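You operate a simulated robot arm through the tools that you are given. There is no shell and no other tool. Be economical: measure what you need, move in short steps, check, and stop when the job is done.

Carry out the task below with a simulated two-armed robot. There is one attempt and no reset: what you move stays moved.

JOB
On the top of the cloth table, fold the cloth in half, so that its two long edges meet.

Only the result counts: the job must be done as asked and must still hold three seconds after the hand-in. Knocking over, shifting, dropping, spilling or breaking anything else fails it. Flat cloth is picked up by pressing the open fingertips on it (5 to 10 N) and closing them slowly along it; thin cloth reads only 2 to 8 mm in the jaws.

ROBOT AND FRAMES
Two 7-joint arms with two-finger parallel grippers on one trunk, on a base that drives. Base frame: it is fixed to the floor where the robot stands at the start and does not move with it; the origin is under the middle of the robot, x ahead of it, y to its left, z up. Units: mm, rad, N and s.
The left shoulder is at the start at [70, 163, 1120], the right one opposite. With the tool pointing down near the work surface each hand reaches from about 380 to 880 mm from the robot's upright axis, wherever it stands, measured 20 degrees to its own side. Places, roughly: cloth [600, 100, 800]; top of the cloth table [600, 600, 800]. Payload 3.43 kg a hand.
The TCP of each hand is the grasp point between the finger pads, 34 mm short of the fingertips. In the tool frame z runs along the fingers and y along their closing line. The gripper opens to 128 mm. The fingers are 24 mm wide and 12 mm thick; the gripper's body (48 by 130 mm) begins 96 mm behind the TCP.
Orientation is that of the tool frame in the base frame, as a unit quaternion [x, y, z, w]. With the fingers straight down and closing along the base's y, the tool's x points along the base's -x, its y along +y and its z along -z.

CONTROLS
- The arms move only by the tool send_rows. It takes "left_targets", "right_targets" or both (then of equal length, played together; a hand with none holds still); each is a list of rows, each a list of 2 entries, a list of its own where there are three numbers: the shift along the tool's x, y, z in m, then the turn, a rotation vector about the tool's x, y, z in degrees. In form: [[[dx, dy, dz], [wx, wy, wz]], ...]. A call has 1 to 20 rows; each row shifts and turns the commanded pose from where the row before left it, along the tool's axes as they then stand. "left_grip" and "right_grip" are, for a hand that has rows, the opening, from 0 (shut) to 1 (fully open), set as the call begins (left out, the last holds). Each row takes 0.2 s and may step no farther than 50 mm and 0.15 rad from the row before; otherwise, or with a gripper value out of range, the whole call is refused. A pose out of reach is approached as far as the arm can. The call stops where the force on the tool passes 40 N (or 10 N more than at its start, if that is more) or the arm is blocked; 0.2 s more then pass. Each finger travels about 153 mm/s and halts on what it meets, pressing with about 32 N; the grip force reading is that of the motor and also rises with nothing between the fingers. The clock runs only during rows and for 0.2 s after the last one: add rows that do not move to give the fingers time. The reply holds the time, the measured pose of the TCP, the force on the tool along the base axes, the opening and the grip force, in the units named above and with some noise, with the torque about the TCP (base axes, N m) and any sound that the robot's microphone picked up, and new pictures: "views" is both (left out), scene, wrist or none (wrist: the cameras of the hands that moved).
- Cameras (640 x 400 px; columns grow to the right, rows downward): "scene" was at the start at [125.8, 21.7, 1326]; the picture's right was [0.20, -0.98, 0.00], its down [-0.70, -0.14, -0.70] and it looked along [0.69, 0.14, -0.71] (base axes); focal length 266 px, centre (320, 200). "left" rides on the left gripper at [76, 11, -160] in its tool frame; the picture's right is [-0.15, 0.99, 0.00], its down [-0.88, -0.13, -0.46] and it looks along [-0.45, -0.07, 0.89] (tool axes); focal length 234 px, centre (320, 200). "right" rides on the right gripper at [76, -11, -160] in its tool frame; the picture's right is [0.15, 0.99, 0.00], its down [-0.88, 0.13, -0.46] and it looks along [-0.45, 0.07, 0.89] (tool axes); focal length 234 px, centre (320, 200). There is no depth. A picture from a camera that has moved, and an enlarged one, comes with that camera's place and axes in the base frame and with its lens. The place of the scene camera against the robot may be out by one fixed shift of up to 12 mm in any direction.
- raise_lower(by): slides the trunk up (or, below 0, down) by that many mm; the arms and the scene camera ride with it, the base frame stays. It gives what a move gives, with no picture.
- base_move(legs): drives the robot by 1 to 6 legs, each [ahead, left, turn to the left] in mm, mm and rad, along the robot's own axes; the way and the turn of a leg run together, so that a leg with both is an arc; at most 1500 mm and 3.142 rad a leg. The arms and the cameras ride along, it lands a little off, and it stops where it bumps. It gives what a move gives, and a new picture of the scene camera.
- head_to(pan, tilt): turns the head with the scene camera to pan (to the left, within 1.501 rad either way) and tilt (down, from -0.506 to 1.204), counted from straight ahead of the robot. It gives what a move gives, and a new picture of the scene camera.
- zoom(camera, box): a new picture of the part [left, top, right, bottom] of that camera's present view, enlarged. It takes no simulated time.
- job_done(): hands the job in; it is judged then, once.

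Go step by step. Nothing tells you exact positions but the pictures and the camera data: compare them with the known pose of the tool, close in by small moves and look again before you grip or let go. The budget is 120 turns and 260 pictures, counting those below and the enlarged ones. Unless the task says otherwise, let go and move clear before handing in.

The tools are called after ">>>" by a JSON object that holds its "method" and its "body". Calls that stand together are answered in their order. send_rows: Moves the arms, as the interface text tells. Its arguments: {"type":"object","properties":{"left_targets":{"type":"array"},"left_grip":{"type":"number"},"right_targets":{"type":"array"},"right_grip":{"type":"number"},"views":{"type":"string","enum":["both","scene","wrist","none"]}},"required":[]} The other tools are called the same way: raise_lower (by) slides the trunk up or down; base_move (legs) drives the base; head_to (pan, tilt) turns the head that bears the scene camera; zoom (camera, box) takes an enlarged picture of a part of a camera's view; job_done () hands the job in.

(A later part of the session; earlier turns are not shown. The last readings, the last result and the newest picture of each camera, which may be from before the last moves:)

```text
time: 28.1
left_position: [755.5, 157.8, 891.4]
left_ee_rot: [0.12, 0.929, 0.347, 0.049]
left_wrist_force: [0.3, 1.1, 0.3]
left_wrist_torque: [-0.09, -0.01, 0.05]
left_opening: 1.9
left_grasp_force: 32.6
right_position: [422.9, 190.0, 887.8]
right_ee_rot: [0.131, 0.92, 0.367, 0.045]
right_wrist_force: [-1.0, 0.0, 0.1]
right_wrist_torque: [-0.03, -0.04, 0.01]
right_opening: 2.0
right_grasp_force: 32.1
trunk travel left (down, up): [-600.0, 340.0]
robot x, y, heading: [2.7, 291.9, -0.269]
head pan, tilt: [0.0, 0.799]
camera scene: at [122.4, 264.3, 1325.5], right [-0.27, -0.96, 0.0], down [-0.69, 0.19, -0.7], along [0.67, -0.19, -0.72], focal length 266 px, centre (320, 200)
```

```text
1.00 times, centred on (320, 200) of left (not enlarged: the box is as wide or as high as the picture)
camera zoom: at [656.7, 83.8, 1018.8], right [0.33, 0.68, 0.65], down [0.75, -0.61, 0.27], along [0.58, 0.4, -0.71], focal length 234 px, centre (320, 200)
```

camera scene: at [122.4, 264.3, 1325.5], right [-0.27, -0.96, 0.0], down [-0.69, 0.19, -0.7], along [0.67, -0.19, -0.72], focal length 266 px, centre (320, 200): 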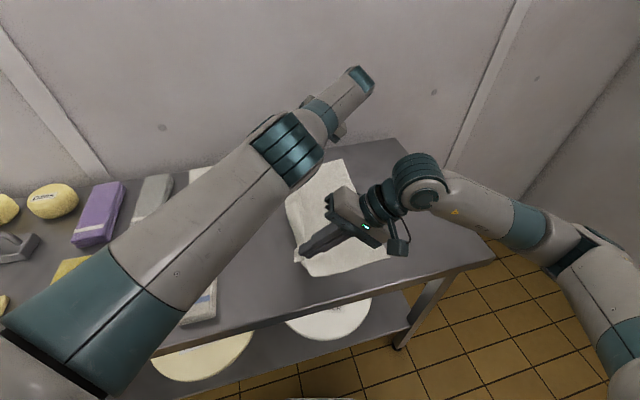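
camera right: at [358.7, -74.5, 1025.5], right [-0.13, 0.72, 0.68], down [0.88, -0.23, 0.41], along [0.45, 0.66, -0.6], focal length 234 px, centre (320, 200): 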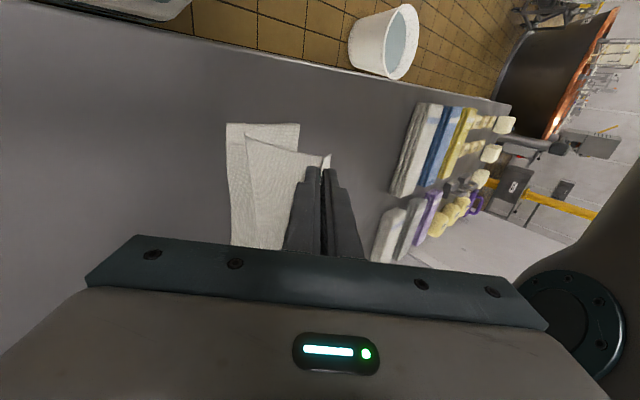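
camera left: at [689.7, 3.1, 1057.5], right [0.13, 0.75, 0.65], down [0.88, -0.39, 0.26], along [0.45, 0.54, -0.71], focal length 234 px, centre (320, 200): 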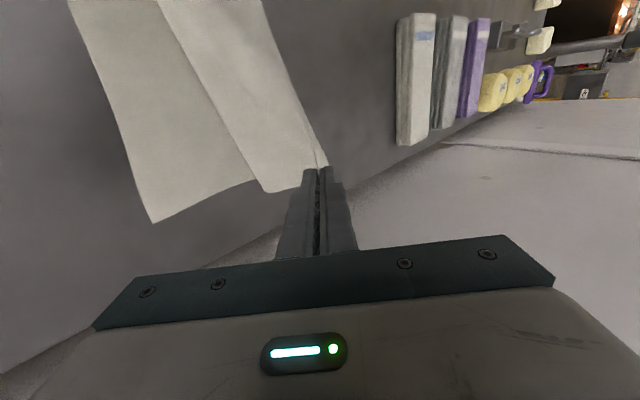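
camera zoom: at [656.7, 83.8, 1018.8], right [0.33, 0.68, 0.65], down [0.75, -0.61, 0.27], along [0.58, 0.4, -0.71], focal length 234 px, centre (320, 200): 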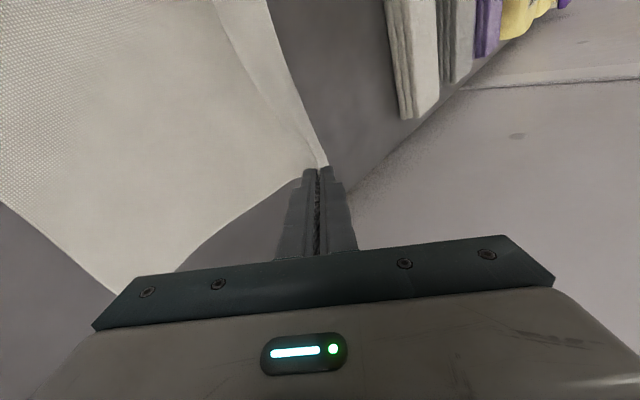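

The cloth is opened correctly again, and both tips need the same shift of about −143 mm in y. I drive 114 mm of that now, keeping within the arc.

>>> {"method": "base_move", "body": {"legs": [[24.5, -111.5, 0]]}}

>>> {"method": "zoom", "body": {"camera": "right", "box": [0, 0, 640, 400]}}

>>> {"method": "zoom", "body": {"camera": "left", "box": [0, 0, 640, 400]}}

```text
time: 29.3
left_position: [750.6, 42.7, 890.7]
left_ee_rot: [0.121, 0.928, 0.348, 0.049]
left_wrist_force: [0.1, -0.1, 0.2]
left_wrist_torque: [-0.02, -0.04, 0.06]
left_opening: 2.1
left_grasp_force: 32.1
right_position: [415.5, 75.1, 887.0]
right_ee_rot: [0.131, 0.919, 0.368, 0.047]
right_wrist_force: [0.6, -0.2, 0.6]
right_wrist_torque: [-0.01, -0.01, 0.06]
right_opening: 2.1
right_grasp_force: 32.0
trunk travel left (down, up): [-600.0, 340.0]
robot x, y, heading: [-2.1, 180.5, -0.271]
head pan, tilt: [0.0, 0.799]
camera scene: at [116.7, 148.1, 1325.4], right [-0.27, -0.96, 0.0], down [-0.69, 0.19, -0.7], along [0.67, -0.18, -0.72], focal length 266 px, centre (320, 200)
```

scene: 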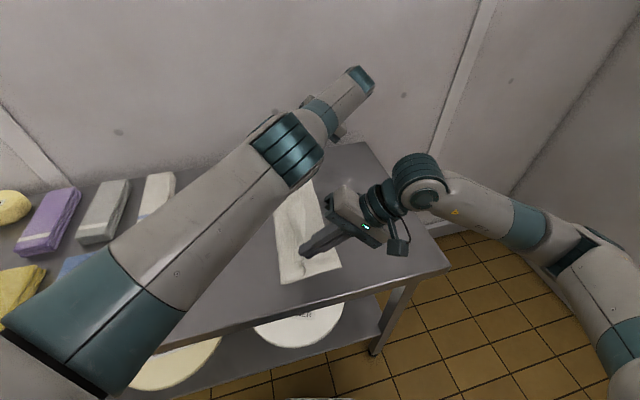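

```text
1.00 times, centred on (320, 200) of right (not enlarged: the box is as wide or as high as the picture)
camera zoom: at [311.5, -18.1, 995.5], right [0.06, 0.73, 0.68], down [0.79, -0.45, 0.41], along [0.61, 0.51, -0.6], focal length 234 px, centre (320, 200)
```

zoom: 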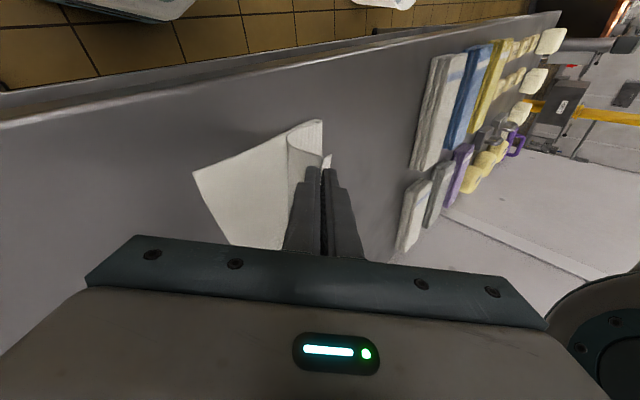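

```text
1.00 times, centred on (320, 200) of left (not enlarged: the box is as wide or as high as the picture)
camera zoom: at [651.0, -31.6, 1018.1], right [0.33, 0.68, 0.65], down [0.75, -0.61, 0.26], along [0.58, 0.4, -0.71], focal length 234 px, centre (320, 200)
```

zoom: 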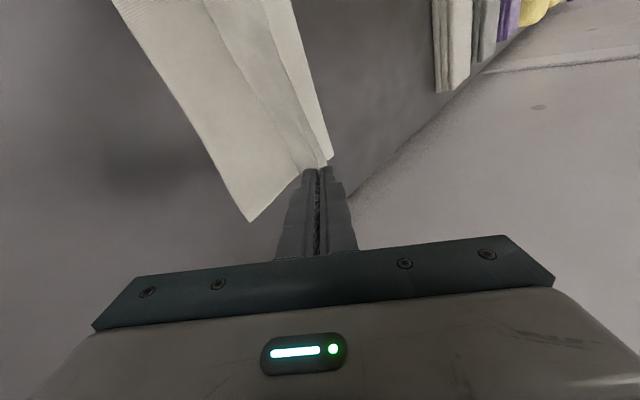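

Positions look right (near crease at y≈160). Lowering along the last part of the arc.

>>> {"method": "send_rows", "body": {"left_targets": [[[-0.0031, -0.0136, 0.0053], [0, 0, 0]], [[-0.0031, -0.0136, 0.0053], [0, 0, 0]], [[-0.0031, -0.0136, 0.0053], [0, 0, 0]], [[-0.0031, -0.0136, 0.0053], [0, 0, 0]], [[0, 0, 0], [0, 0, 0]]], "right_targets": [[[-0.001, -0.0135, 0.0038], [0, 0, 0]], [[-0.001, -0.0135, 0.0038], [0, 0, 0]], [[-0.001, -0.0135, 0.0038], [0, 0, 0]], [[-0.001, -0.0135, 0.0038], [0, 0, 0]], [[0, 0, 0], [0, 0, 0]]]}}

```text
time: 30.5
left_position: [738.5, 36.9, 849.0]
left_ee_rot: [0.12, 0.929, 0.348, 0.048]
left_wrist_force: [0.5, -0.4, 0.6]
left_wrist_torque: [-0.03, 0.0, 0.04]
left_opening: 2.1
left_grasp_force: 32.0
left hand out of reach, approached as far as the arm can: row 1, 2, 3, 4
right_position: [411.0, 46.4, 837.5]
right_ee_rot: [0.132, 0.919, 0.368, 0.046]
right_wrist_force: [1.0, -0.3, 1.2]
right_wrist_torque: [-0.03, -0.02, 0.0]
right_opening: 1.9
right_grasp_force: 32.0
trunk travel left (down, up): [-600.0, 340.0]
robot x, y, heading: [-6.3, 174.7, -0.268]
head pan, tilt: [0.0, 0.799]
camera scene: at [116.8, 149.1, 1325.5], right [-0.27, -0.96, 0.0], down [-0.69, 0.19, -0.7], along [0.67, -0.19, -0.72], focal length 266 px, centre (320, 200)
camera right: at [307.0, -46.0, 946.9], right [0.06, 0.73, 0.68], down [0.79, -0.45, 0.41], along [0.61, 0.51, -0.6], focal length 234 px, centre (320, 200)
camera left: at [639.8, -37.7, 976.1], right [0.33, 0.68, 0.65], down [0.75, -0.61, 0.26], along [0.58, 0.4, -0.71], focal length 234 px, centre (320, 200)
```

scene: 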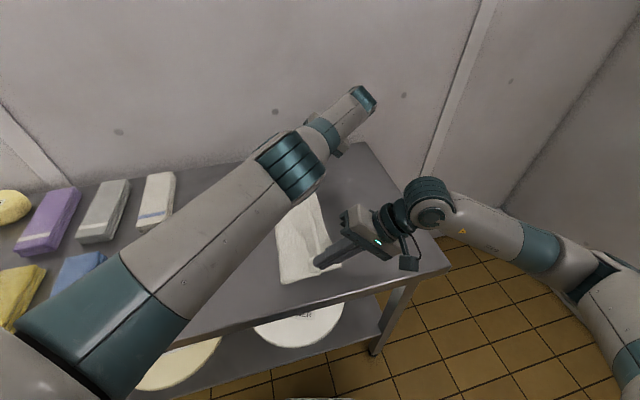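
right: 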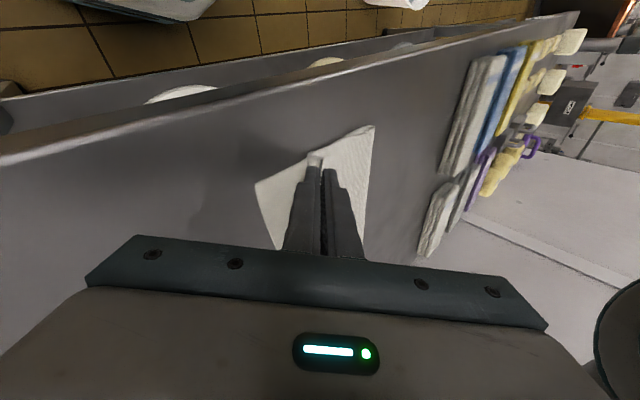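
left: 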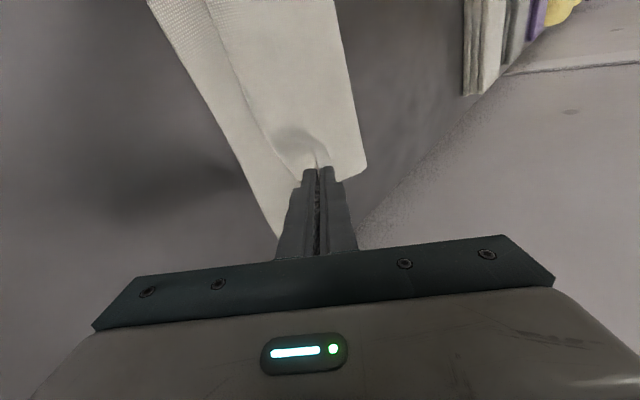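

The near hand is down; the far hand ran out of reach. I reduce its tilt by 15° so that it can come down.

>>> {"method": "send_rows", "body": {"left_targets": [[[0, 0.004, 0.0008], [7.5, 0, 0]], [[0, 0.004, 0.0008], [7.5, 0, 0]], [[0, 0, 0], [0, 0, 0]]], "views": "wrist"}}

```text
time: 31.3
left_position: [740.6, 42.4, 852.3]
left_ee_rot: [0.125, 0.966, 0.223, 0.032]
left_wrist_force: [0.0, 0.4, 0.0]
left_wrist_torque: [0.05, 0.0, 0.0]
left_opening: 2.1
left_grasp_force: 32.6
right_position: [411.3, 46.5, 837.7]
right_ee_rot: [0.132, 0.92, 0.367, 0.047]
right_wrist_force: [-0.1, -0.4, 0.7]
right_wrist_torque: [-0.02, -0.06, 0.04]
right_opening: 1.9
right_grasp_force: 32.1
trunk travel left (down, up): [-600.0, 340.0]
robot x, y, heading: [-6.2, 177.6, -0.27]
head pan, tilt: [0.0, 0.799]
camera left: at [650.6, 4.0, 1000.4], right [0.37, 0.82, 0.44], down [0.77, -0.53, 0.36], along [0.53, 0.2, -0.83], focal length 234 px, centre (320, 200)
```

left: 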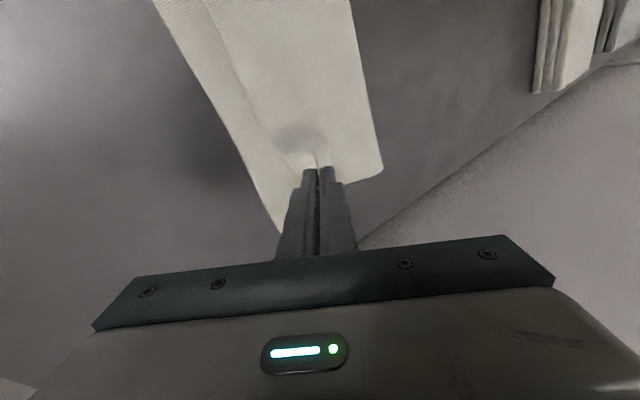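

>>> {"method": "send_rows", "body": {"left_targets": [[[-0.0108, -0.0093, 0.0021], [0, 0, 0]], [[-0.0108, -0.0093, 0.0021], [0, 0, 0]], [[0, 0, 0], [0, 0, 0]]], "views": "wrist"}}

```text
time: 32.1
left_position: [757.1, 24.4, 840.4]
left_ee_rot: [0.125, 0.966, 0.223, 0.033]
left_wrist_force: [0.1, 0.0, 0.1]
left_wrist_torque: [-0.01, 0.02, 0.04]
left_opening: 1.9
left_grasp_force: 31.9
right_position: [411.8, 46.3, 838.9]
right_ee_rot: [0.131, 0.919, 0.368, 0.046]
right_wrist_force: [0.3, 0.4, 1.2]
right_wrist_torque: [-0.02, -0.04, 0.05]
right_opening: 2.3
right_grasp_force: 31.7
trunk travel left (down, up): [-600.0, 340.0]
robot x, y, heading: [-7.3, 179.8, -0.267]
head pan, tilt: [0.0, 0.799]
camera left: at [668.1, -15.1, 988.9], right [0.37, 0.82, 0.44], down [0.77, -0.53, 0.36], along [0.53, 0.2, -0.83], focal length 234 px, centre (320, 200)
```

left: 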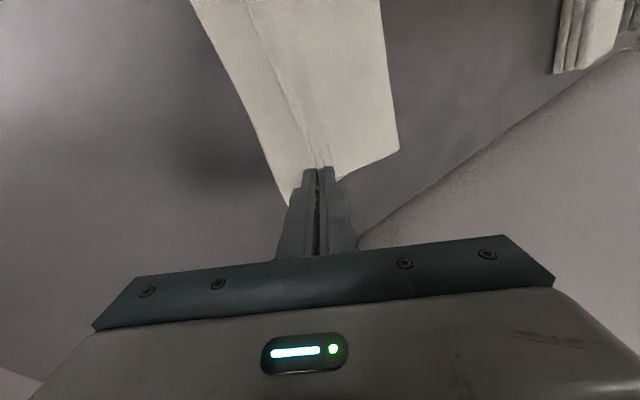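

Both hands are down near the target. I look closer before letting go.

>>> {"method": "zoom", "body": {"camera": "left", "box": [180, 60, 440, 222]}}

>>> {"method": "zoom", "body": {"camera": "right", "box": [200, 90, 440, 240]}}

```text
2.46 times, centred on (310, 141) of left
camera zoom: at [668.1, -15.1, 988.9], right [0.37, 0.82, 0.44], down [0.77, -0.53, 0.36], along [0.53, 0.2, -0.83], focal length 576 px, centre (345, 345)
```

zoom: 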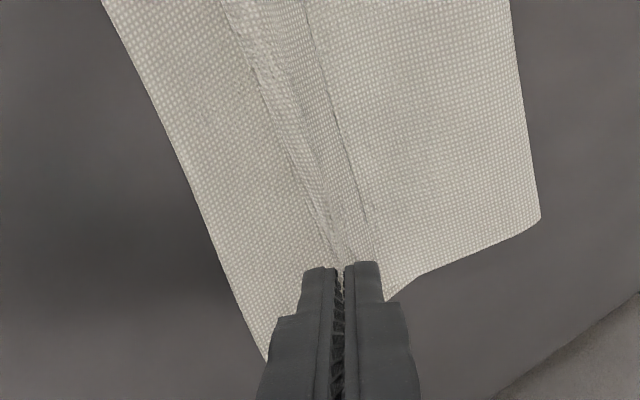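

```text
2.67 times, centred on (320, 165) of right
camera zoom: at [307.3, -45.7, 946.9], right [0.06, 0.73, 0.68], down [0.79, -0.45, 0.41], along [0.61, 0.51, -0.61], focal length 624 px, centre (320, 293)
```

zoom: 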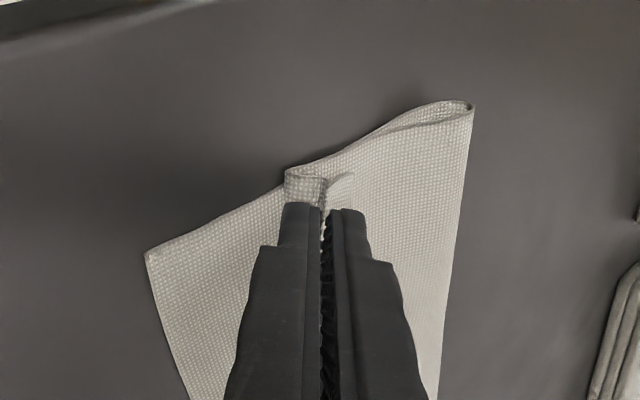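

The edge strip is folded back as a narrow hem along the top, as expected from the pinch. I release gently, retreat along the fingers, then flip the hem out with a fingertip.

>>> {"method": "send_rows", "body": {"left_targets": [[[0, 0.0013, -0.0027], [0, 0, 0]], [[0, 0, 0], [0, 0, 0]], [[0, 0, -0.01], [0, 0, 0]], [[0, 0, -0.02], [0, 0, 0]], [[0, 0, -0.03], [0, 0, 0]]], "right_targets": [[[0, 0.002, -0.0022], [0, 0, 0]], [[0, 0, 0], [0, 0, 0]], [[0, 0, -0.01], [0, 0, 0]], [[0, 0, -0.02], [0, 0, 0]], [[0, 0, -0.03], [0, 0, 0]]], "left_grip": 0.1, "right_grip": 0.1, "views": "wrist"}}

```text
time: 33.3
left_position: [743.8, 1.3, 897.6]
left_ee_rot: [0.125, 0.966, 0.224, 0.034]
left_wrist_force: [0.3, 0.2, -0.3]
left_wrist_torque: [0.01, -0.01, -0.02]
left_opening: 12.8
left_grasp_force: 0.1
left hand out of reach, approached as far as the arm can: row 5
right_position: [399.0, 6.3, 886.8]
right_ee_rot: [0.131, 0.919, 0.368, 0.046]
right_wrist_force: [-0.1, -0.4, 0.2]
right_wrist_torque: [0.03, -0.04, 0.01]
right_opening: 12.8
right_grasp_force: 0.1
trunk travel left (down, up): [-600.0, 340.0]
robot x, y, heading: [-9.3, 177.7, -0.268]
head pan, tilt: [0.0, 0.799]
camera right: at [295.4, -86.1, 994.5], right [0.06, 0.73, 0.68], down [0.79, -0.45, 0.41], along [0.61, 0.51, -0.6], focal length 234 px, centre (320, 200)
camera left: at [655.4, -37.1, 1046.4], right [0.37, 0.82, 0.44], down [0.77, -0.53, 0.36], along [0.53, 0.2, -0.82], focal length 234 px, centre (320, 200)
```

right: 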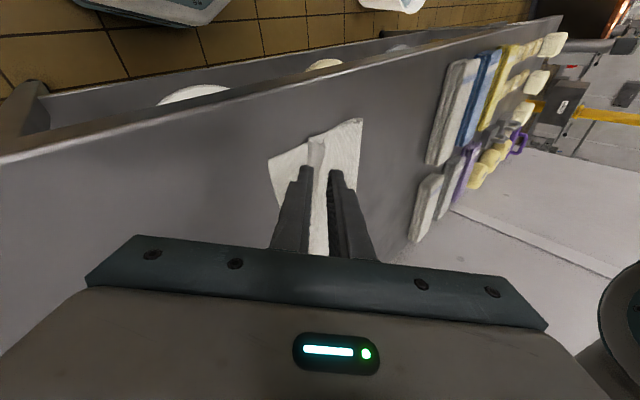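
left: 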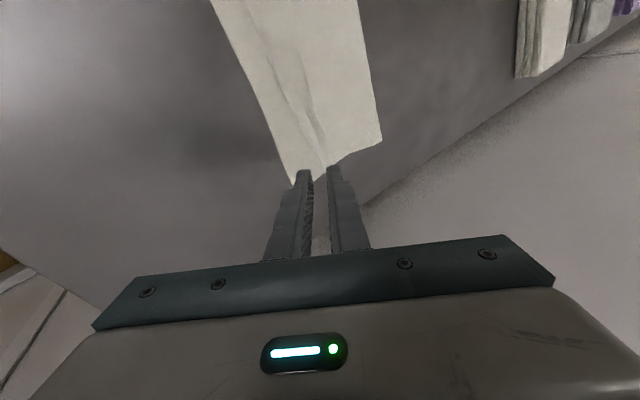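

Released cleanly. I drive right and straighten up to get a clear view of the cloth.

>>> {"method": "base_move", "body": {"legs": [[0, -150, 0], [0, -130, 0.268]]}}

>>> {"method": "head_to", "body": {"pan": 0.25, "tilt": 0.85}}

```text
time: 35.5
left_position: [709.8, -66.0, 897.1]
left_ee_rot: [-0.004, 0.974, 0.226, 0.003]
left_wrist_force: [0.3, 0.6, -0.2]
left_wrist_torque: [0.01, 0.01, -0.02]
left_opening: 12.8
left_grasp_force: 0.0
right_position: [372.9, -152.0, 885.9]
right_ee_rot: [0.007, 0.929, 0.371, -0.004]
right_wrist_force: [0.1, -0.1, -0.5]
right_wrist_torque: [0.02, -0.02, 0.01]
right_opening: 12.8
right_grasp_force: 0.1
trunk travel left (down, up): [-600.0, 340.0]
robot x, y, heading: [-61.5, -93.7, 0.003]
head pan, tilt: [0.0, 0.799]
camera scene: at [64.2, -89.5, 1325.4], right [0.0, -1.0, 0.0], down [-0.72, 0.0, -0.7], along [0.7, 0.0, -0.72], focal length 266 px, centre (320, 200)
```

scene: 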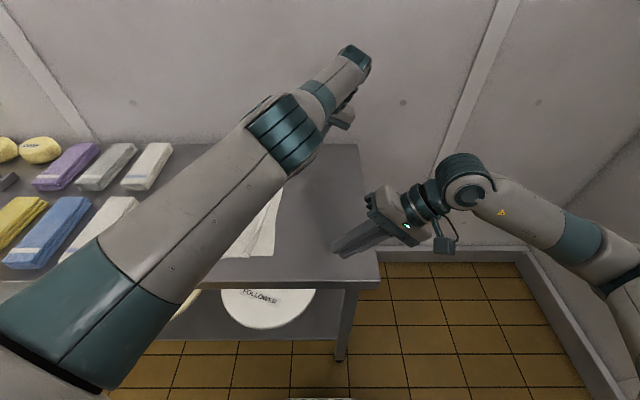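

```text
time: 36.3
left_position: [708.4, -65.9, 896.6]
left_ee_rot: [-0.005, 0.974, 0.226, 0.004]
left_wrist_force: [0.0, -0.3, -1.6]
left_wrist_torque: [-0.02, -0.02, 0.0]
left_opening: 12.6
left_grasp_force: 0.1
right_position: [373.9, -151.8, 885.2]
right_ee_rot: [0.007, 0.929, 0.371, -0.004]
right_wrist_force: [0.2, 0.2, -1.0]
right_wrist_torque: [0.04, -0.01, 0.01]
right_opening: 12.5
right_grasp_force: 0.1
trunk travel left (down, up): [-600.0, 340.0]
robot x, y, heading: [-66.0, -93.2, -0.003]
head pan, tilt: [0.25, 0.85]
camera scene: at [59.1, -69.9, 1321.4], right [0.24, -0.97, 0.0], down [-0.73, -0.18, -0.66], along [0.64, 0.16, -0.75], focal length 266 px, centre (320, 200)
```

scene: 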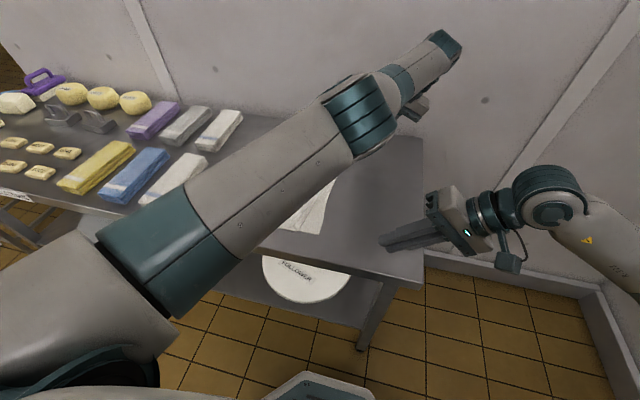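

The left arm hides the cloth. I park it up at its home pose, untilted, then look.

>>> {"method": "send_rows", "body": {"left_targets": [[[0, 0, -0.02], [6.5, 0, 0]], [[0, 0, -0.02], [6.5, 0, 0]], [[0, 0, -0.02], [6.5, 0, 0]], [[0, 0, 0], [6.5, 0, 0]], [[0.026, 0.034, 0], [0, 0, 0]], [[0.026, 0.034, 0], [0, 0, 0]], [[0.026, 0.034, 0], [0, 0, 0]], [[0.026, 0.034, 0], [0, 0, 0]], [[0.026, 0.034, 0], [0, 0, 0]], [[0.026, 0.034, 0], [0, 0, 0]], [[0.026, 0.034, 0], [0, 0, 0]], [[0.026, 0.034, 0], [0, 0, 0]], [[0.026, 0.034, 0], [0, 0, 0]], [[0.026, 0.034, 0], [0, 0, 0]]], "views": "scene"}}

```text
time: 39.3
left_position: [766.9, 214.5, 980.3]
left_ee_rot: [-0.003, 1.0, 0.001, 0.002]
left_wrist_force: [0.1, 0.7, 0.0]
left_wrist_torque: [0.03, 0.01, 0.03]
left_opening: 12.8
left_grasp_force: 0.0
left hand out of reach, approached as far as the arm can: row 1, 2, 3, 4, 5, 6, 7, 8, 9, 10, 11, 12, 13, 14
right_position: [373.6, -152.0, 886.8]
right_ee_rot: [0.007, 0.929, 0.371, -0.004]
right_wrist_force: [0.5, 0.1, -0.2]
right_wrist_torque: [0.0, -0.02, 0.0]
right_opening: 12.8
right_grasp_force: 0.2
trunk travel left (down, up): [-600.0, 340.0]
robot x, y, heading: [-62.0, -91.9, -0.001]
head pan, tilt: [0.25, 0.85]
camera scene: at [59.0, -68.7, 1321.4], right [0.25, -0.97, 0.0], down [-0.73, -0.19, -0.66], along [0.64, 0.16, -0.75], focal length 266 px, centre (320, 200)
```

scene: 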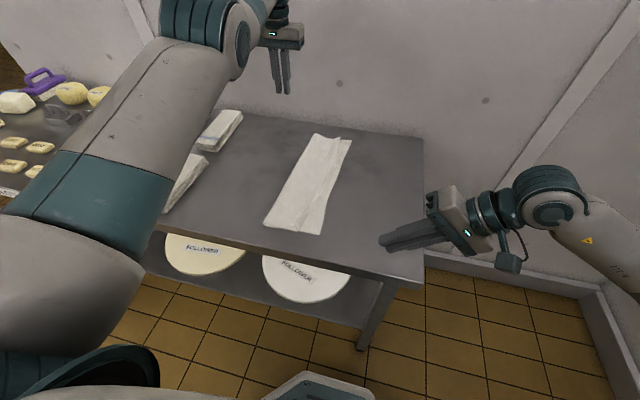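

>>> {"method": "zoom", "body": {"camera": "scene", "box": [240, 120, 400, 245]}}

```text
3.20 times, centred on (320, 182) of scene
camera zoom: at [59.0, -68.7, 1321.4], right [0.25, -0.97, 0.0], down [-0.73, -0.19, -0.66], along [0.64, 0.16, -0.75], focal length 853 px, centre (320, 256)
```

zoom: 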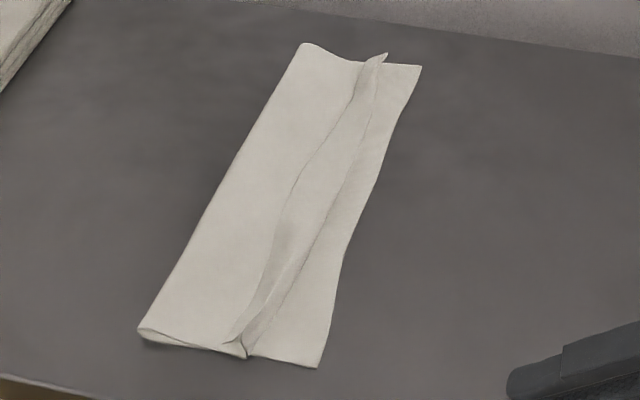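

The fold is good except for the hem (about 25 mm folded back on top along the edge). I park the left arm nearer, set the right hand upright, and bring the base back so that the right hand can flip the hem outward.

>>> {"method": "send_rows", "body": {"left_targets": [[[0.042, 0.01, 0], [0, 0, 0]], [[0.042, 0.01, 0], [0, 0, 0]], [[0.042, 0.01, 0], [0, 0, 0]], [[0.042, 0.01, 0], [0, 0, 0]], [[0.042, 0.01, 0], [0, 0, 0]], [[0.042, 0.01, 0], [0, 0, 0]]], "right_targets": [[[0, 0, -0.02], [7.2, 0, 0]], [[0, 0, -0.02], [7.2, 0, 0]], [[0, 0, 0], [7.2, 0, 0]], [[0, 0, 0], [7.2, 0, 0]], [[0, 0, 0], [7.2, 0, 0]], [[0, 0, 0], [7.2, 0, 0]]], "right_grip": 0, "views": "none"}}

>>> {"method": "base_move", "body": {"legs": [[64, 130, 0]]}}

```text
time: 40.7
left_position: [746.2, 309.6, 1013.8]
left_ee_rot: [-0.005, 1.0, 0.0, 0.003]
left_wrist_force: [0.7, 0.6, 0.3]
left_wrist_torque: [-0.02, 0.01, 0.0]
left_opening: 12.6
left_grasp_force: 0.1
left hand out of reach, approached as far as the arm can: row 1, 2, 3, 4, 5, 6
right_position: [374.7, -177.4, 917.6]
right_ee_rot: [0.006, 1.0, 0.001, -0.006]
right_wrist_force: [1.0, -0.2, 0.4]
right_wrist_torque: [-0.02, 0.0, -0.01]
right_opening: 0.2
right_grasp_force: 32.2
trunk travel left (down, up): [-600.0, 340.0]
robot x, y, heading: [-61.0, -96.0, -0.003]
head pan, tilt: [0.25, 0.85]
```

```text
time: 42.0
left_position: [809.2, 437.3, 1013.9]
left_ee_rot: [-0.004, 1.0, 0.0, 0.002]
left_wrist_force: [0.2, 0.5, -0.8]
left_wrist_torque: [0.01, 0.0, 0.04]
left_opening: 12.9
left_grasp_force: 0.1
right_position: [437.0, -49.1, 916.1]
right_ee_rot: [0.004, 1.0, 0.003, -0.007]
right_wrist_force: [0.5, -0.1, 0.4]
right_wrist_torque: [-0.01, 0.01, -0.03]
right_opening: 0.2
right_grasp_force: 32.0
trunk travel left (down, up): [-600.0, 340.0]
robot x, y, heading: [1.6, 32.9, 0.003]
head pan, tilt: [0.25, 0.85]
camera scene: at [123.2, 58.6, 1321.5], right [0.25, -0.97, 0.0], down [-0.73, -0.19, -0.66], along [0.64, 0.16, -0.75], focal length 266 px, centre (320, 200)
```

scene: 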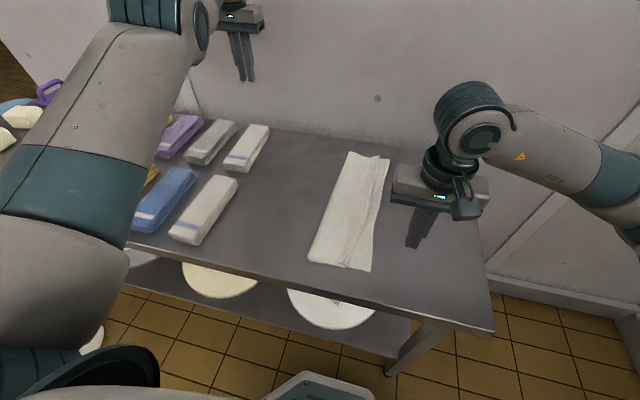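

>>> {"method": "zoom", "body": {"camera": "scene", "box": [290, 140, 410, 280]}}

>>> {"method": "zoom", "body": {"camera": "right", "box": [0, 0, 640, 400]}}

```text
2.86 times, centred on (350, 210) of scene
camera zoom: at [123.2, 58.6, 1321.5], right [0.25, -0.97, 0.0], down [-0.73, -0.19, -0.66], along [0.64, 0.16, -0.75], focal length 761 px, centre (234, 171)
```

zoom: 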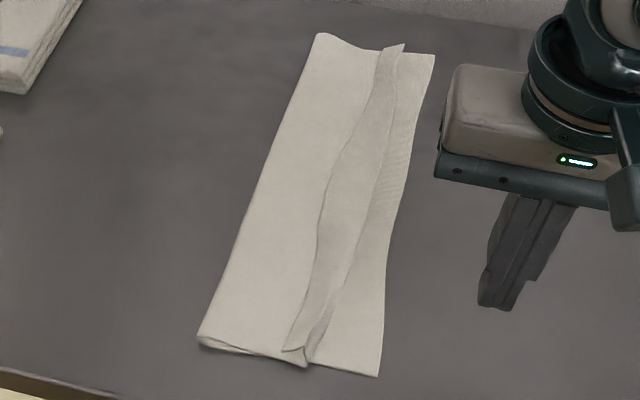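

```text
1.00 times, centred on (320, 200) of right (not enlarged: the box is as wide or as high as the picture)
camera zoom: at [363.8, -59.9, 1076.3], right [-0.14, 0.99, 0.01], down [0.89, 0.12, 0.45], along [0.44, 0.07, -0.9], focal length 234 px, centre (320, 200)
```

zoom: 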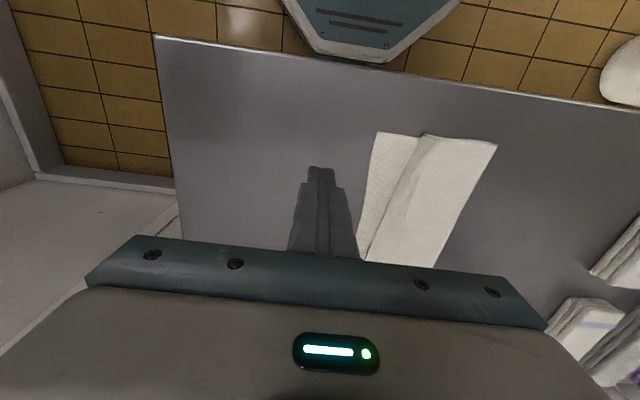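

The hem's loose edge lies at y≈75–85 and its folded line at y≈40–50. I turn the right hand 90° and open it, making a rake along x, and place it behind the hem's loose edge.

>>> {"method": "send_rows", "body": {"right_targets": [[[0, 0, 0], [0, 0, -8.2]], [[0, 0, 0], [0, 0, -8.2]], [[0, 0, 0], [0, 0, -8.2]], [[0, 0, 0], [0, 0, -8.2]], [[0, 0, 0], [0, 0, -8.2]], [[0, 0, 0], [0, 0, -8.2]], [[0, 0, 0], [0, 0, -8.2]], [[0, 0, 0], [0, 0, -8.2]], [[0, 0, 0], [0, 0, -8.2]], [[0, 0, 0], [0, 0, -8.2]], [[0, 0, 0], [0, 0, -8.0]], [[-0.038, -0.022, 0], [0, 0, 0]], [[-0.038, -0.022, 0], [0, 0, 0]], [[-0.038, -0.022, 0], [0, 0, 0]], [[-0.038, -0.022, 0], [0, 0, 0]], [[0, 0, 0.03], [0, 0, 0]]], "right_grip": 0.6}}

```text
time: 45.5
left_position: [809.5, 437.1, 1015.0]
left_ee_rot: [-0.004, 1.0, 0.0, 0.003]
left_wrist_force: [0.5, 0.4, 0.3]
left_wrist_torque: [-0.01, 0.0, -0.02]
left_opening: 12.7
left_grasp_force: 0.0
right_position: [486.9, 24.5, 916.9]
right_ee_rot: [-0.688, 0.725, 0.01, -0.002]
right_wrist_force: [0.1, 0.1, 0.4]
right_wrist_torque: [-0.01, 0.01, 0.03]
right_opening: 77.0
right_grasp_force: 0.0
right hand out of reach, approached as far as the arm can: row 13, 14, 15, 16
trunk travel left (down, up): [-600.0, 340.0]
robot x, y, heading: [1.1, 33.2, -0.002]
head pan, tilt: [0.25, 0.85]
camera scene: at [122.8, 57.9, 1321.5], right [0.25, -0.97, 0.0], down [-0.73, -0.18, -0.66], along [0.64, 0.16, -0.75], focal length 266 px, centre (320, 200)
camera right: at [496.5, -53.0, 1074.9], right [-1.0, -0.09, 0.02], down [-0.08, 0.88, 0.47], along [-0.06, 0.46, -0.88], focal length 234 px, centre (320, 200)
```

scene: 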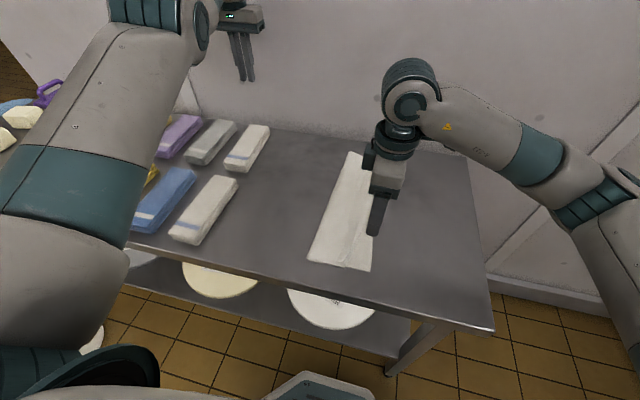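
right: 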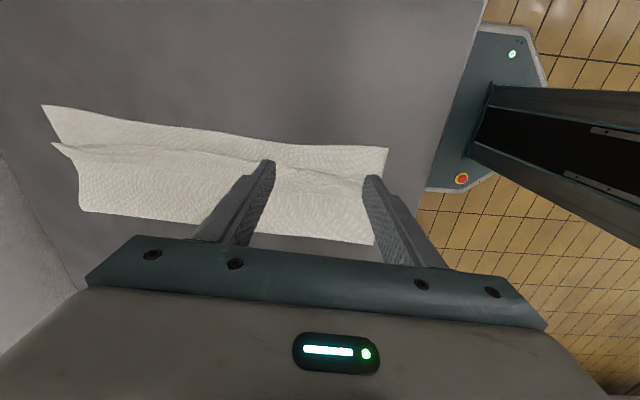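

The wrist is at its limit in this turn; I turn it the other way round instead.

>>> {"method": "send_rows", "body": {"right_targets": [[[0, 0, 0], [0, 0, 8.4]], [[0, 0, 0], [0, 0, 8.4]], [[0, 0, 0], [0, 0, 8.4]], [[0, 0, 0], [0, 0, 8.4]], [[0, 0, 0], [0, 0, 8.4]], [[0, 0, 0], [0, 0, 8.4]], [[0, 0, 0], [0, 0, 8.4]], [[0, 0, 0], [0, 0, 8.4]], [[0, 0, 0], [0, 0, 8.4]], [[0, 0, 0], [0, 0, 8.4]], [[0, 0, 0], [0, 0, 8.4]], [[0, 0, 0], [0, 0, 8.4]], [[0, 0, 0], [0, 0, 8.4]], [[0, 0, 0], [0, 0, 8.4]], [[0, 0, 0], [0, 0, 8.4]], [[0, 0, 0], [0, 0, 8.4]], [[0, 0, 0], [0, 0, 8.4]], [[0, 0, 0], [0, 0, 8.4]], [[0, 0, 0], [0, 0, 8.4]], [[0, 0, 0], [0, 0, 8.4]]], "views": "wrist"}}

```text
time: 49.6
left_position: [808.7, 438.5, 1013.8]
left_ee_rot: [-0.004, 1.0, 0.002, 0.003]
left_wrist_force: [-0.4, 0.2, -0.5]
left_wrist_torque: [0.01, -0.02, 0.04]
left_opening: 13.0
left_grasp_force: 0.1
right_position: [487.7, 26.3, 916.0]
right_ee_rot: [0.634, 0.773, -0.003, -0.005]
right_wrist_force: [-1.5, 1.1, 0.2]
right_wrist_torque: [0.05, -0.02, -0.02]
right_opening: 76.7
right_grasp_force: 0.1
trunk travel left (down, up): [-600.0, 340.0]
robot x, y, heading: [1.6, 34.4, 0.001]
head pan, tilt: [0.25, 0.85]
camera right: at [463.6, 96.8, 1076.3], right [0.94, 0.34, -0.01], down [0.31, -0.84, 0.45], along [0.14, -0.42, -0.89], focal length 234 px, centre (320, 200)
```

right: 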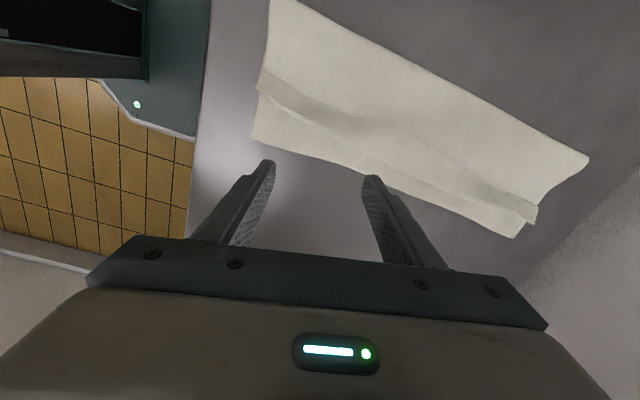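

That turn works. I line the rake up with the hem, move behind its loose edge at mid-length and come down close.

>>> {"method": "send_rows", "body": {"right_targets": [[[0, 0, 0], [0, 0, 7]], [[0, 0, 0], [0, 0, 7]], [[0.021, 0.027, 0], [0, 0, 0]], [[0.021, 0.027, 0], [0, 0, 0]], [[0.021, 0.027, 0], [0, 0, 0]], [[0.021, 0.027, 0], [0, 0, 0]], [[0, 0, 0.033], [0, 0, 0]], [[0, 0, 0.033], [0, 0, 0]]]}}

```text
time: 51.5
left_position: [809.7, 437.1, 1014.0]
left_ee_rot: [-0.003, 1.0, 0.0, 0.002]
left_wrist_force: [0.9, 0.0, -0.4]
left_wrist_torque: [-0.02, -0.01, 0.0]
left_opening: 13.0
left_grasp_force: 0.0
right_position: [597.9, 105.3, 849.3]
right_ee_rot: [0.723, 0.691, -0.003, -0.007]
right_wrist_force: [0.9, -0.1, 0.1]
right_wrist_torque: [-0.01, -0.04, 0.02]
right_opening: 77.0
right_grasp_force: 0.0
trunk travel left (down, up): [-600.0, 340.0]
robot x, y, heading: [0.5, 32.1, -0.004]
head pan, tilt: [0.25, 0.85]
camera scene: at [123.8, 58.9, 1321.4], right [0.25, -0.97, 0.0], down [-0.73, -0.19, -0.66], along [0.64, 0.16, -0.75], focal length 266 px, centre (320, 200)
camera right: at [592.5, 180.9, 1008.7], right [0.99, 0.1, -0.01], down [0.1, -0.89, 0.45], along [0.04, -0.45, -0.89], focal length 234 px, centre (320, 200)
```

scene: 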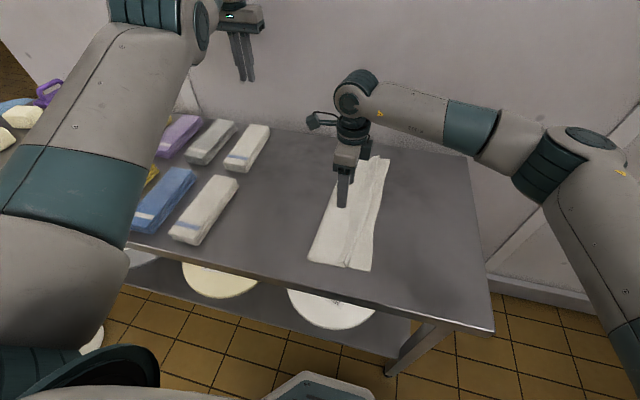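
right: 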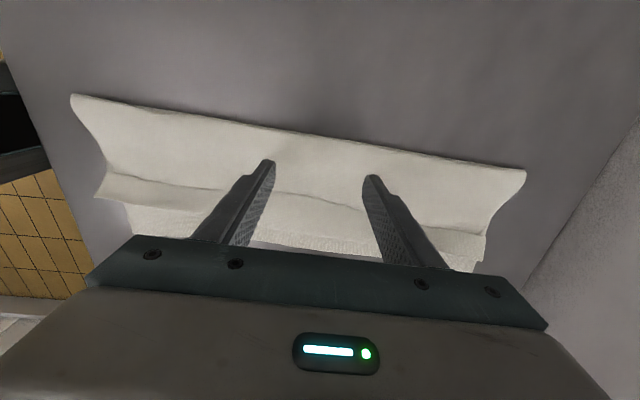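

Fingertips sit just behind the loose edge (y≈80). Lower to a light touch.

>>> {"method": "send_rows", "body": {"right_targets": [[[0, 0, 0.006], [0, 0, 0]], [[0, 0, 0.004], [0, 0, 0]], [[0, 0, 0.001], [0, 0, 0]]], "views": "none"}}

```text
time: 52.2
left_position: [809.2, 438.4, 1013.4]
left_ee_rot: [-0.004, 1.0, 0.001, 0.003]
left_wrist_force: [0.1, -0.5, 0.4]
left_wrist_torque: [-0.01, 0.0, 0.0]
left_opening: 12.8
left_grasp_force: 0.0
right_position: [599.3, 104.4, 839.1]
right_ee_rot: [0.723, 0.691, -0.002, -0.006]
right_wrist_force: [-0.4, 0.1, -0.9]
right_wrist_torque: [0.01, 0.01, -0.04]
right_opening: 76.7
right_grasp_force: 0.1
trunk travel left (down, up): [-600.0, 340.0]
robot x, y, heading: [0.3, 29.9, 0.001]
head pan, tilt: [0.25, 0.85]
```

>>> {"method": "send_rows", "body": {"right_targets": [[[0, 0, 0.001], [0, 0, 0]], [[0, 0, 0.001], [0, 0, 0]]], "views": "none"}}

```text
time: 52.9
left_position: [809.9, 437.5, 1014.4]
left_ee_rot: [-0.005, 1.0, 0.001, 0.002]
left_wrist_force: [0.1, 0.2, -0.8]
left_wrist_torque: [-0.02, -0.01, -0.01]
left_opening: 12.9
left_grasp_force: 0.1
right_position: [599.0, 105.1, 836.2]
right_ee_rot: [0.723, 0.691, -0.002, -0.006]
right_wrist_force: [0.3, 0.3, 1.0]
right_wrist_torque: [-0.02, -0.03, 0.01]
right_opening: 76.7
right_grasp_force: 0.2
trunk travel left (down, up): [-600.0, 340.0]
robot x, y, heading: [0.1, 29.3, -0.0]
head pan, tilt: [0.25, 0.85]
```

Light contact. Sweep 50 mm towards -y and look.

>>> {"method": "send_rows", "body": {"right_targets": [[[-0.008, 0, 0], [0, 0, 0]], [[-0.008, 0, 0], [0, 0, 0]], [[-0.008, 0, 0], [0, 0, 0]], [[-0.008, 0, 0], [0, 0, 0]], [[-0.008, 0, 0], [0, 0, 0]], [[-0.008, 0, 0], [0, 0, 0]]], "views": "wrist"}}

>>> {"method": "zoom", "body": {"camera": "scene", "box": [290, 140, 410, 280]}}

```text
time: 54.2
left_position: [808.9, 437.9, 1014.5]
left_ee_rot: [-0.004, 1.0, 0.001, 0.002]
left_wrist_force: [-0.3, 0.3, 0.5]
left_wrist_torque: [0.03, 0.02, -0.01]
left_opening: 12.8
left_grasp_force: 0.1
right_position: [596.5, 57.5, 837.6]
right_ee_rot: [0.723, 0.691, -0.002, -0.007]
right_wrist_force: [0.2, 0.5, 1.2]
right_wrist_torque: [0.0, -0.05, 0.01]
right_opening: 76.9
right_grasp_force: 0.1
trunk travel left (down, up): [-600.0, 340.0]
robot x, y, heading: [-0.3, 35.0, 0.003]
head pan, tilt: [0.25, 0.85]
camera right: at [590.0, 132.1, 996.2], right [0.99, 0.1, -0.01], down [0.1, -0.89, 0.45], along [0.04, -0.45, -0.89], focal length 234 px, centre (320, 200)
```

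right: 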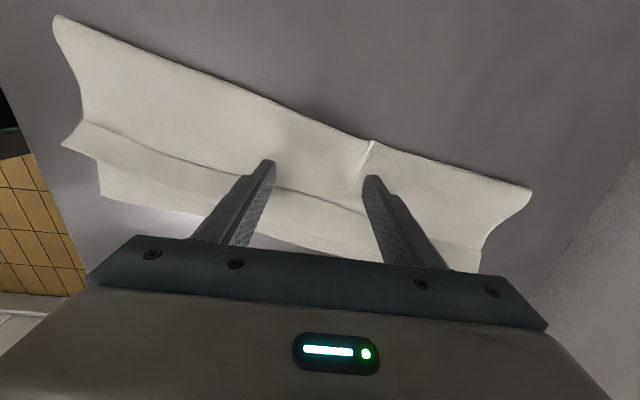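

```text
2.86 times, centred on (350, 210) of scene
camera zoom: at [123.1, 58.3, 1321.4], right [0.25, -0.97, 0.0], down [-0.73, -0.19, -0.66], along [0.64, 0.16, -0.75], focal length 761 px, centre (234, 171)
```

zoom: 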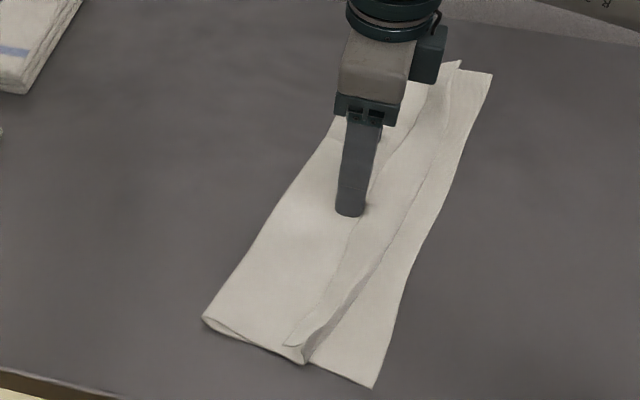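

Friction shifted the whole cloth (it turned about 10°, the fold stayed intact), so raking doesn't work. Instead I'll pinch the hem's loose flap and carry it outward. I turn the jaws across the hem and hover over its middle.

>>> {"method": "send_rows", "body": {"right_targets": [[[0, 0, -0.02], [0, 0, 0]], [[0, 0, -0.025], [0, 0, 0]], [[0, 0, 0], [0, 0, -7.86]], [[0, 0, 0], [0, 0, -7.86]], [[0, 0, 0], [0, 0, -7.86]], [[0, 0, 0], [0, 0, -7.86]], [[0, 0, 0], [0, 0, -7.86]], [[0, 0, 0], [0, 0, -7.86]], [[0, 0, 0], [0, 0, -7.86]], [[0, 0, 0], [0, 0, -7.86]], [[0, 0, 0], [0, 0, -7.86]], [[0, 0, 0], [0, 0, -7.86]], [[0.037, -0.012, 0], [0, 0, 0]], [[0.037, -0.012, 0], [0, 0, 0]], [[0, 0, 0], [0, 0, 0]]], "right_grip": 0.13, "views": "both"}}

>>> {"method": "zoom", "body": {"camera": "right", "box": [220, 80, 540, 280]}}

```text
time: 57.5
left_position: [809.1, 438.1, 1013.1]
left_ee_rot: [-0.005, 1.0, 0.001, 0.002]
left_wrist_force: [0.6, -0.4, -0.4]
left_wrist_torque: [0.02, 0.03, -0.03]
left_opening: 12.9
left_grasp_force: 0.0
right_position: [518.5, 52.2, 882.4]
right_ee_rot: [0.121, 0.993, 0.002, -0.007]
right_wrist_force: [1.8, -0.7, 1.4]
right_wrist_torque: [0.0, -0.01, -0.01]
right_opening: 16.6
right_grasp_force: 0.0
trunk travel left (down, up): [-600.0, 340.0]
robot x, y, heading: [-1.1, 32.0, -0.002]
head pan, tilt: [0.25, 0.85]
camera scene: at [123.7, 58.7, 1321.3], right [0.25, -0.97, 0.0], down [-0.73, -0.19, -0.66], along [0.64, 0.16, -0.75], focal length 266 px, centre (320, 200)
camera right: at [444.4, 58.8, 1042.3], right [0.1, 1.0, 0.0], down [0.89, -0.09, 0.44], along [0.44, -0.04, -0.9], focal length 234 px, centre (320, 200)
```

scene: 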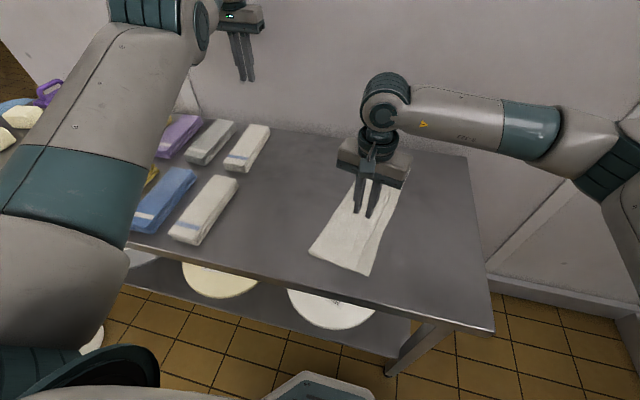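
right: 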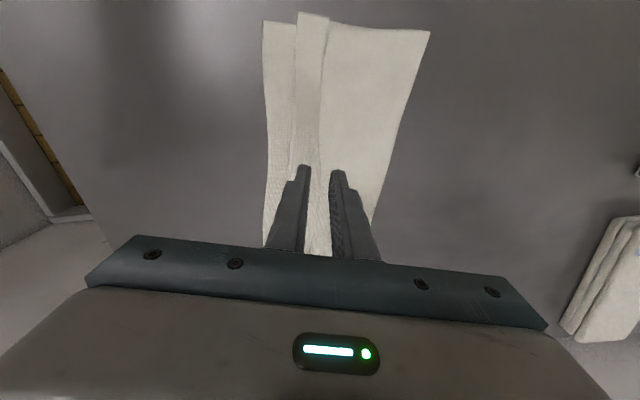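

```text
2.00 times, centred on (380, 180) of right
camera zoom: at [444.4, 58.8, 1042.3], right [0.1, 1.0, 0.0], down [0.89, -0.09, 0.44], along [0.44, -0.04, -0.9], focal length 468 px, centre (200, 240)
```

zoom: 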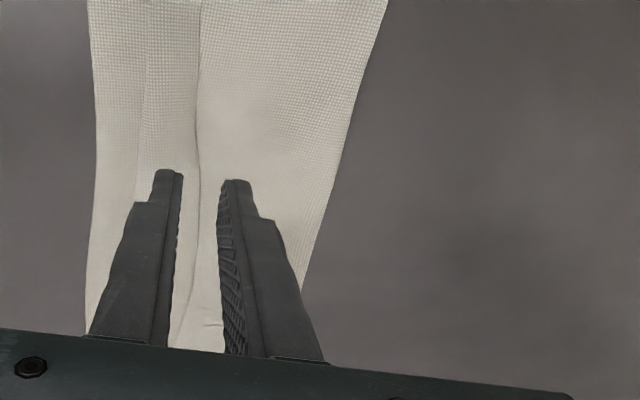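

The fingers straddle the flap's loose edge well. Shift 5 mm and lower to contact.

>>> {"method": "send_rows", "body": {"right_targets": [[[0, -0.005, 0.02], [0, 0, 0]], [[0, 0, 0.02], [0, 0, 0]], [[0, 0, 0.003], [0, 0, 0]], [[0, 0, 0], [0, 0, 0]]], "views": "wrist"}}

```text
time: 58.5
left_position: [808.6, 438.5, 1014.5]
left_ee_rot: [-0.005, 1.0, 0.001, 0.002]
left_wrist_force: [1.1, -0.5, -0.3]
left_wrist_torque: [-0.01, -0.01, 0.01]
left_opening: 13.0
left_grasp_force: 0.1
right_position: [517.0, 46.9, 840.1]
right_ee_rot: [0.122, 0.993, 0.003, -0.007]
right_wrist_force: [0.3, 0.7, -0.2]
right_wrist_torque: [-0.01, -0.03, -0.02]
right_opening: 16.8
right_grasp_force: 0.0
trunk travel left (down, up): [-600.0, 340.0]
robot x, y, heading: [1.6, 35.0, 0.002]
head pan, tilt: [0.25, 0.85]
camera right: at [442.9, 53.8, 999.6], right [0.1, 1.0, 0.0], down [0.89, -0.09, 0.44], along [0.44, -0.04, -0.9], focal length 234 px, centre (320, 200)
```

right: 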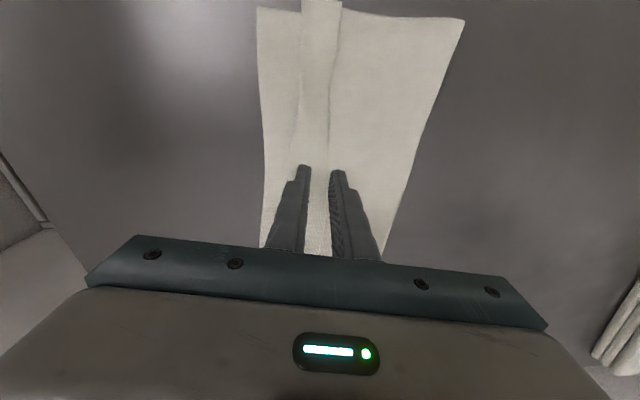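

>>> {"method": "send_rows", "body": {"right_targets": [[[0, 0, 0.002], [0, 0, 0]], [[0, 0, 0.001], [0, 0, 0]]], "views": "none"}}

>>> {"method": "zoom", "body": {"camera": "right", "box": [250, 110, 400, 260]}}

```text
time: 59.0
left_position: [808.2, 439.1, 1015.0]
left_ee_rot: [-0.005, 1.0, 0.0, 0.003]
left_wrist_force: [-0.1, -0.3, 0.0]
left_wrist_torque: [0.01, -0.02, 0.01]
left_opening: 12.8
left_grasp_force: 0.0
right_position: [516.2, 46.8, 837.4]
right_ee_rot: [0.122, 0.992, 0.002, -0.005]
right_wrist_force: [-0.5, 0.8, 5.1]
right_wrist_torque: [-0.07, 0.0, 0.01]
right_opening: 16.2
right_grasp_force: 0.1
trunk travel left (down, up): [-600.0, 340.0]
robot x, y, heading: [2.4, 36.0, 0.002]
head pan, tilt: [0.25, 0.85]
```

```text
2.67 times, centred on (325, 185) of right
camera zoom: at [442.2, 53.9, 997.2], right [0.1, 1.0, 0.0], down [0.89, -0.09, 0.45], along [0.44, -0.04, -0.9], focal length 624 px, centre (307, 240)
```

zoom: 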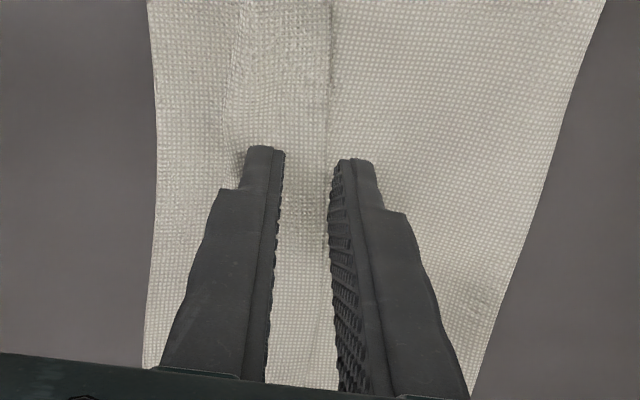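

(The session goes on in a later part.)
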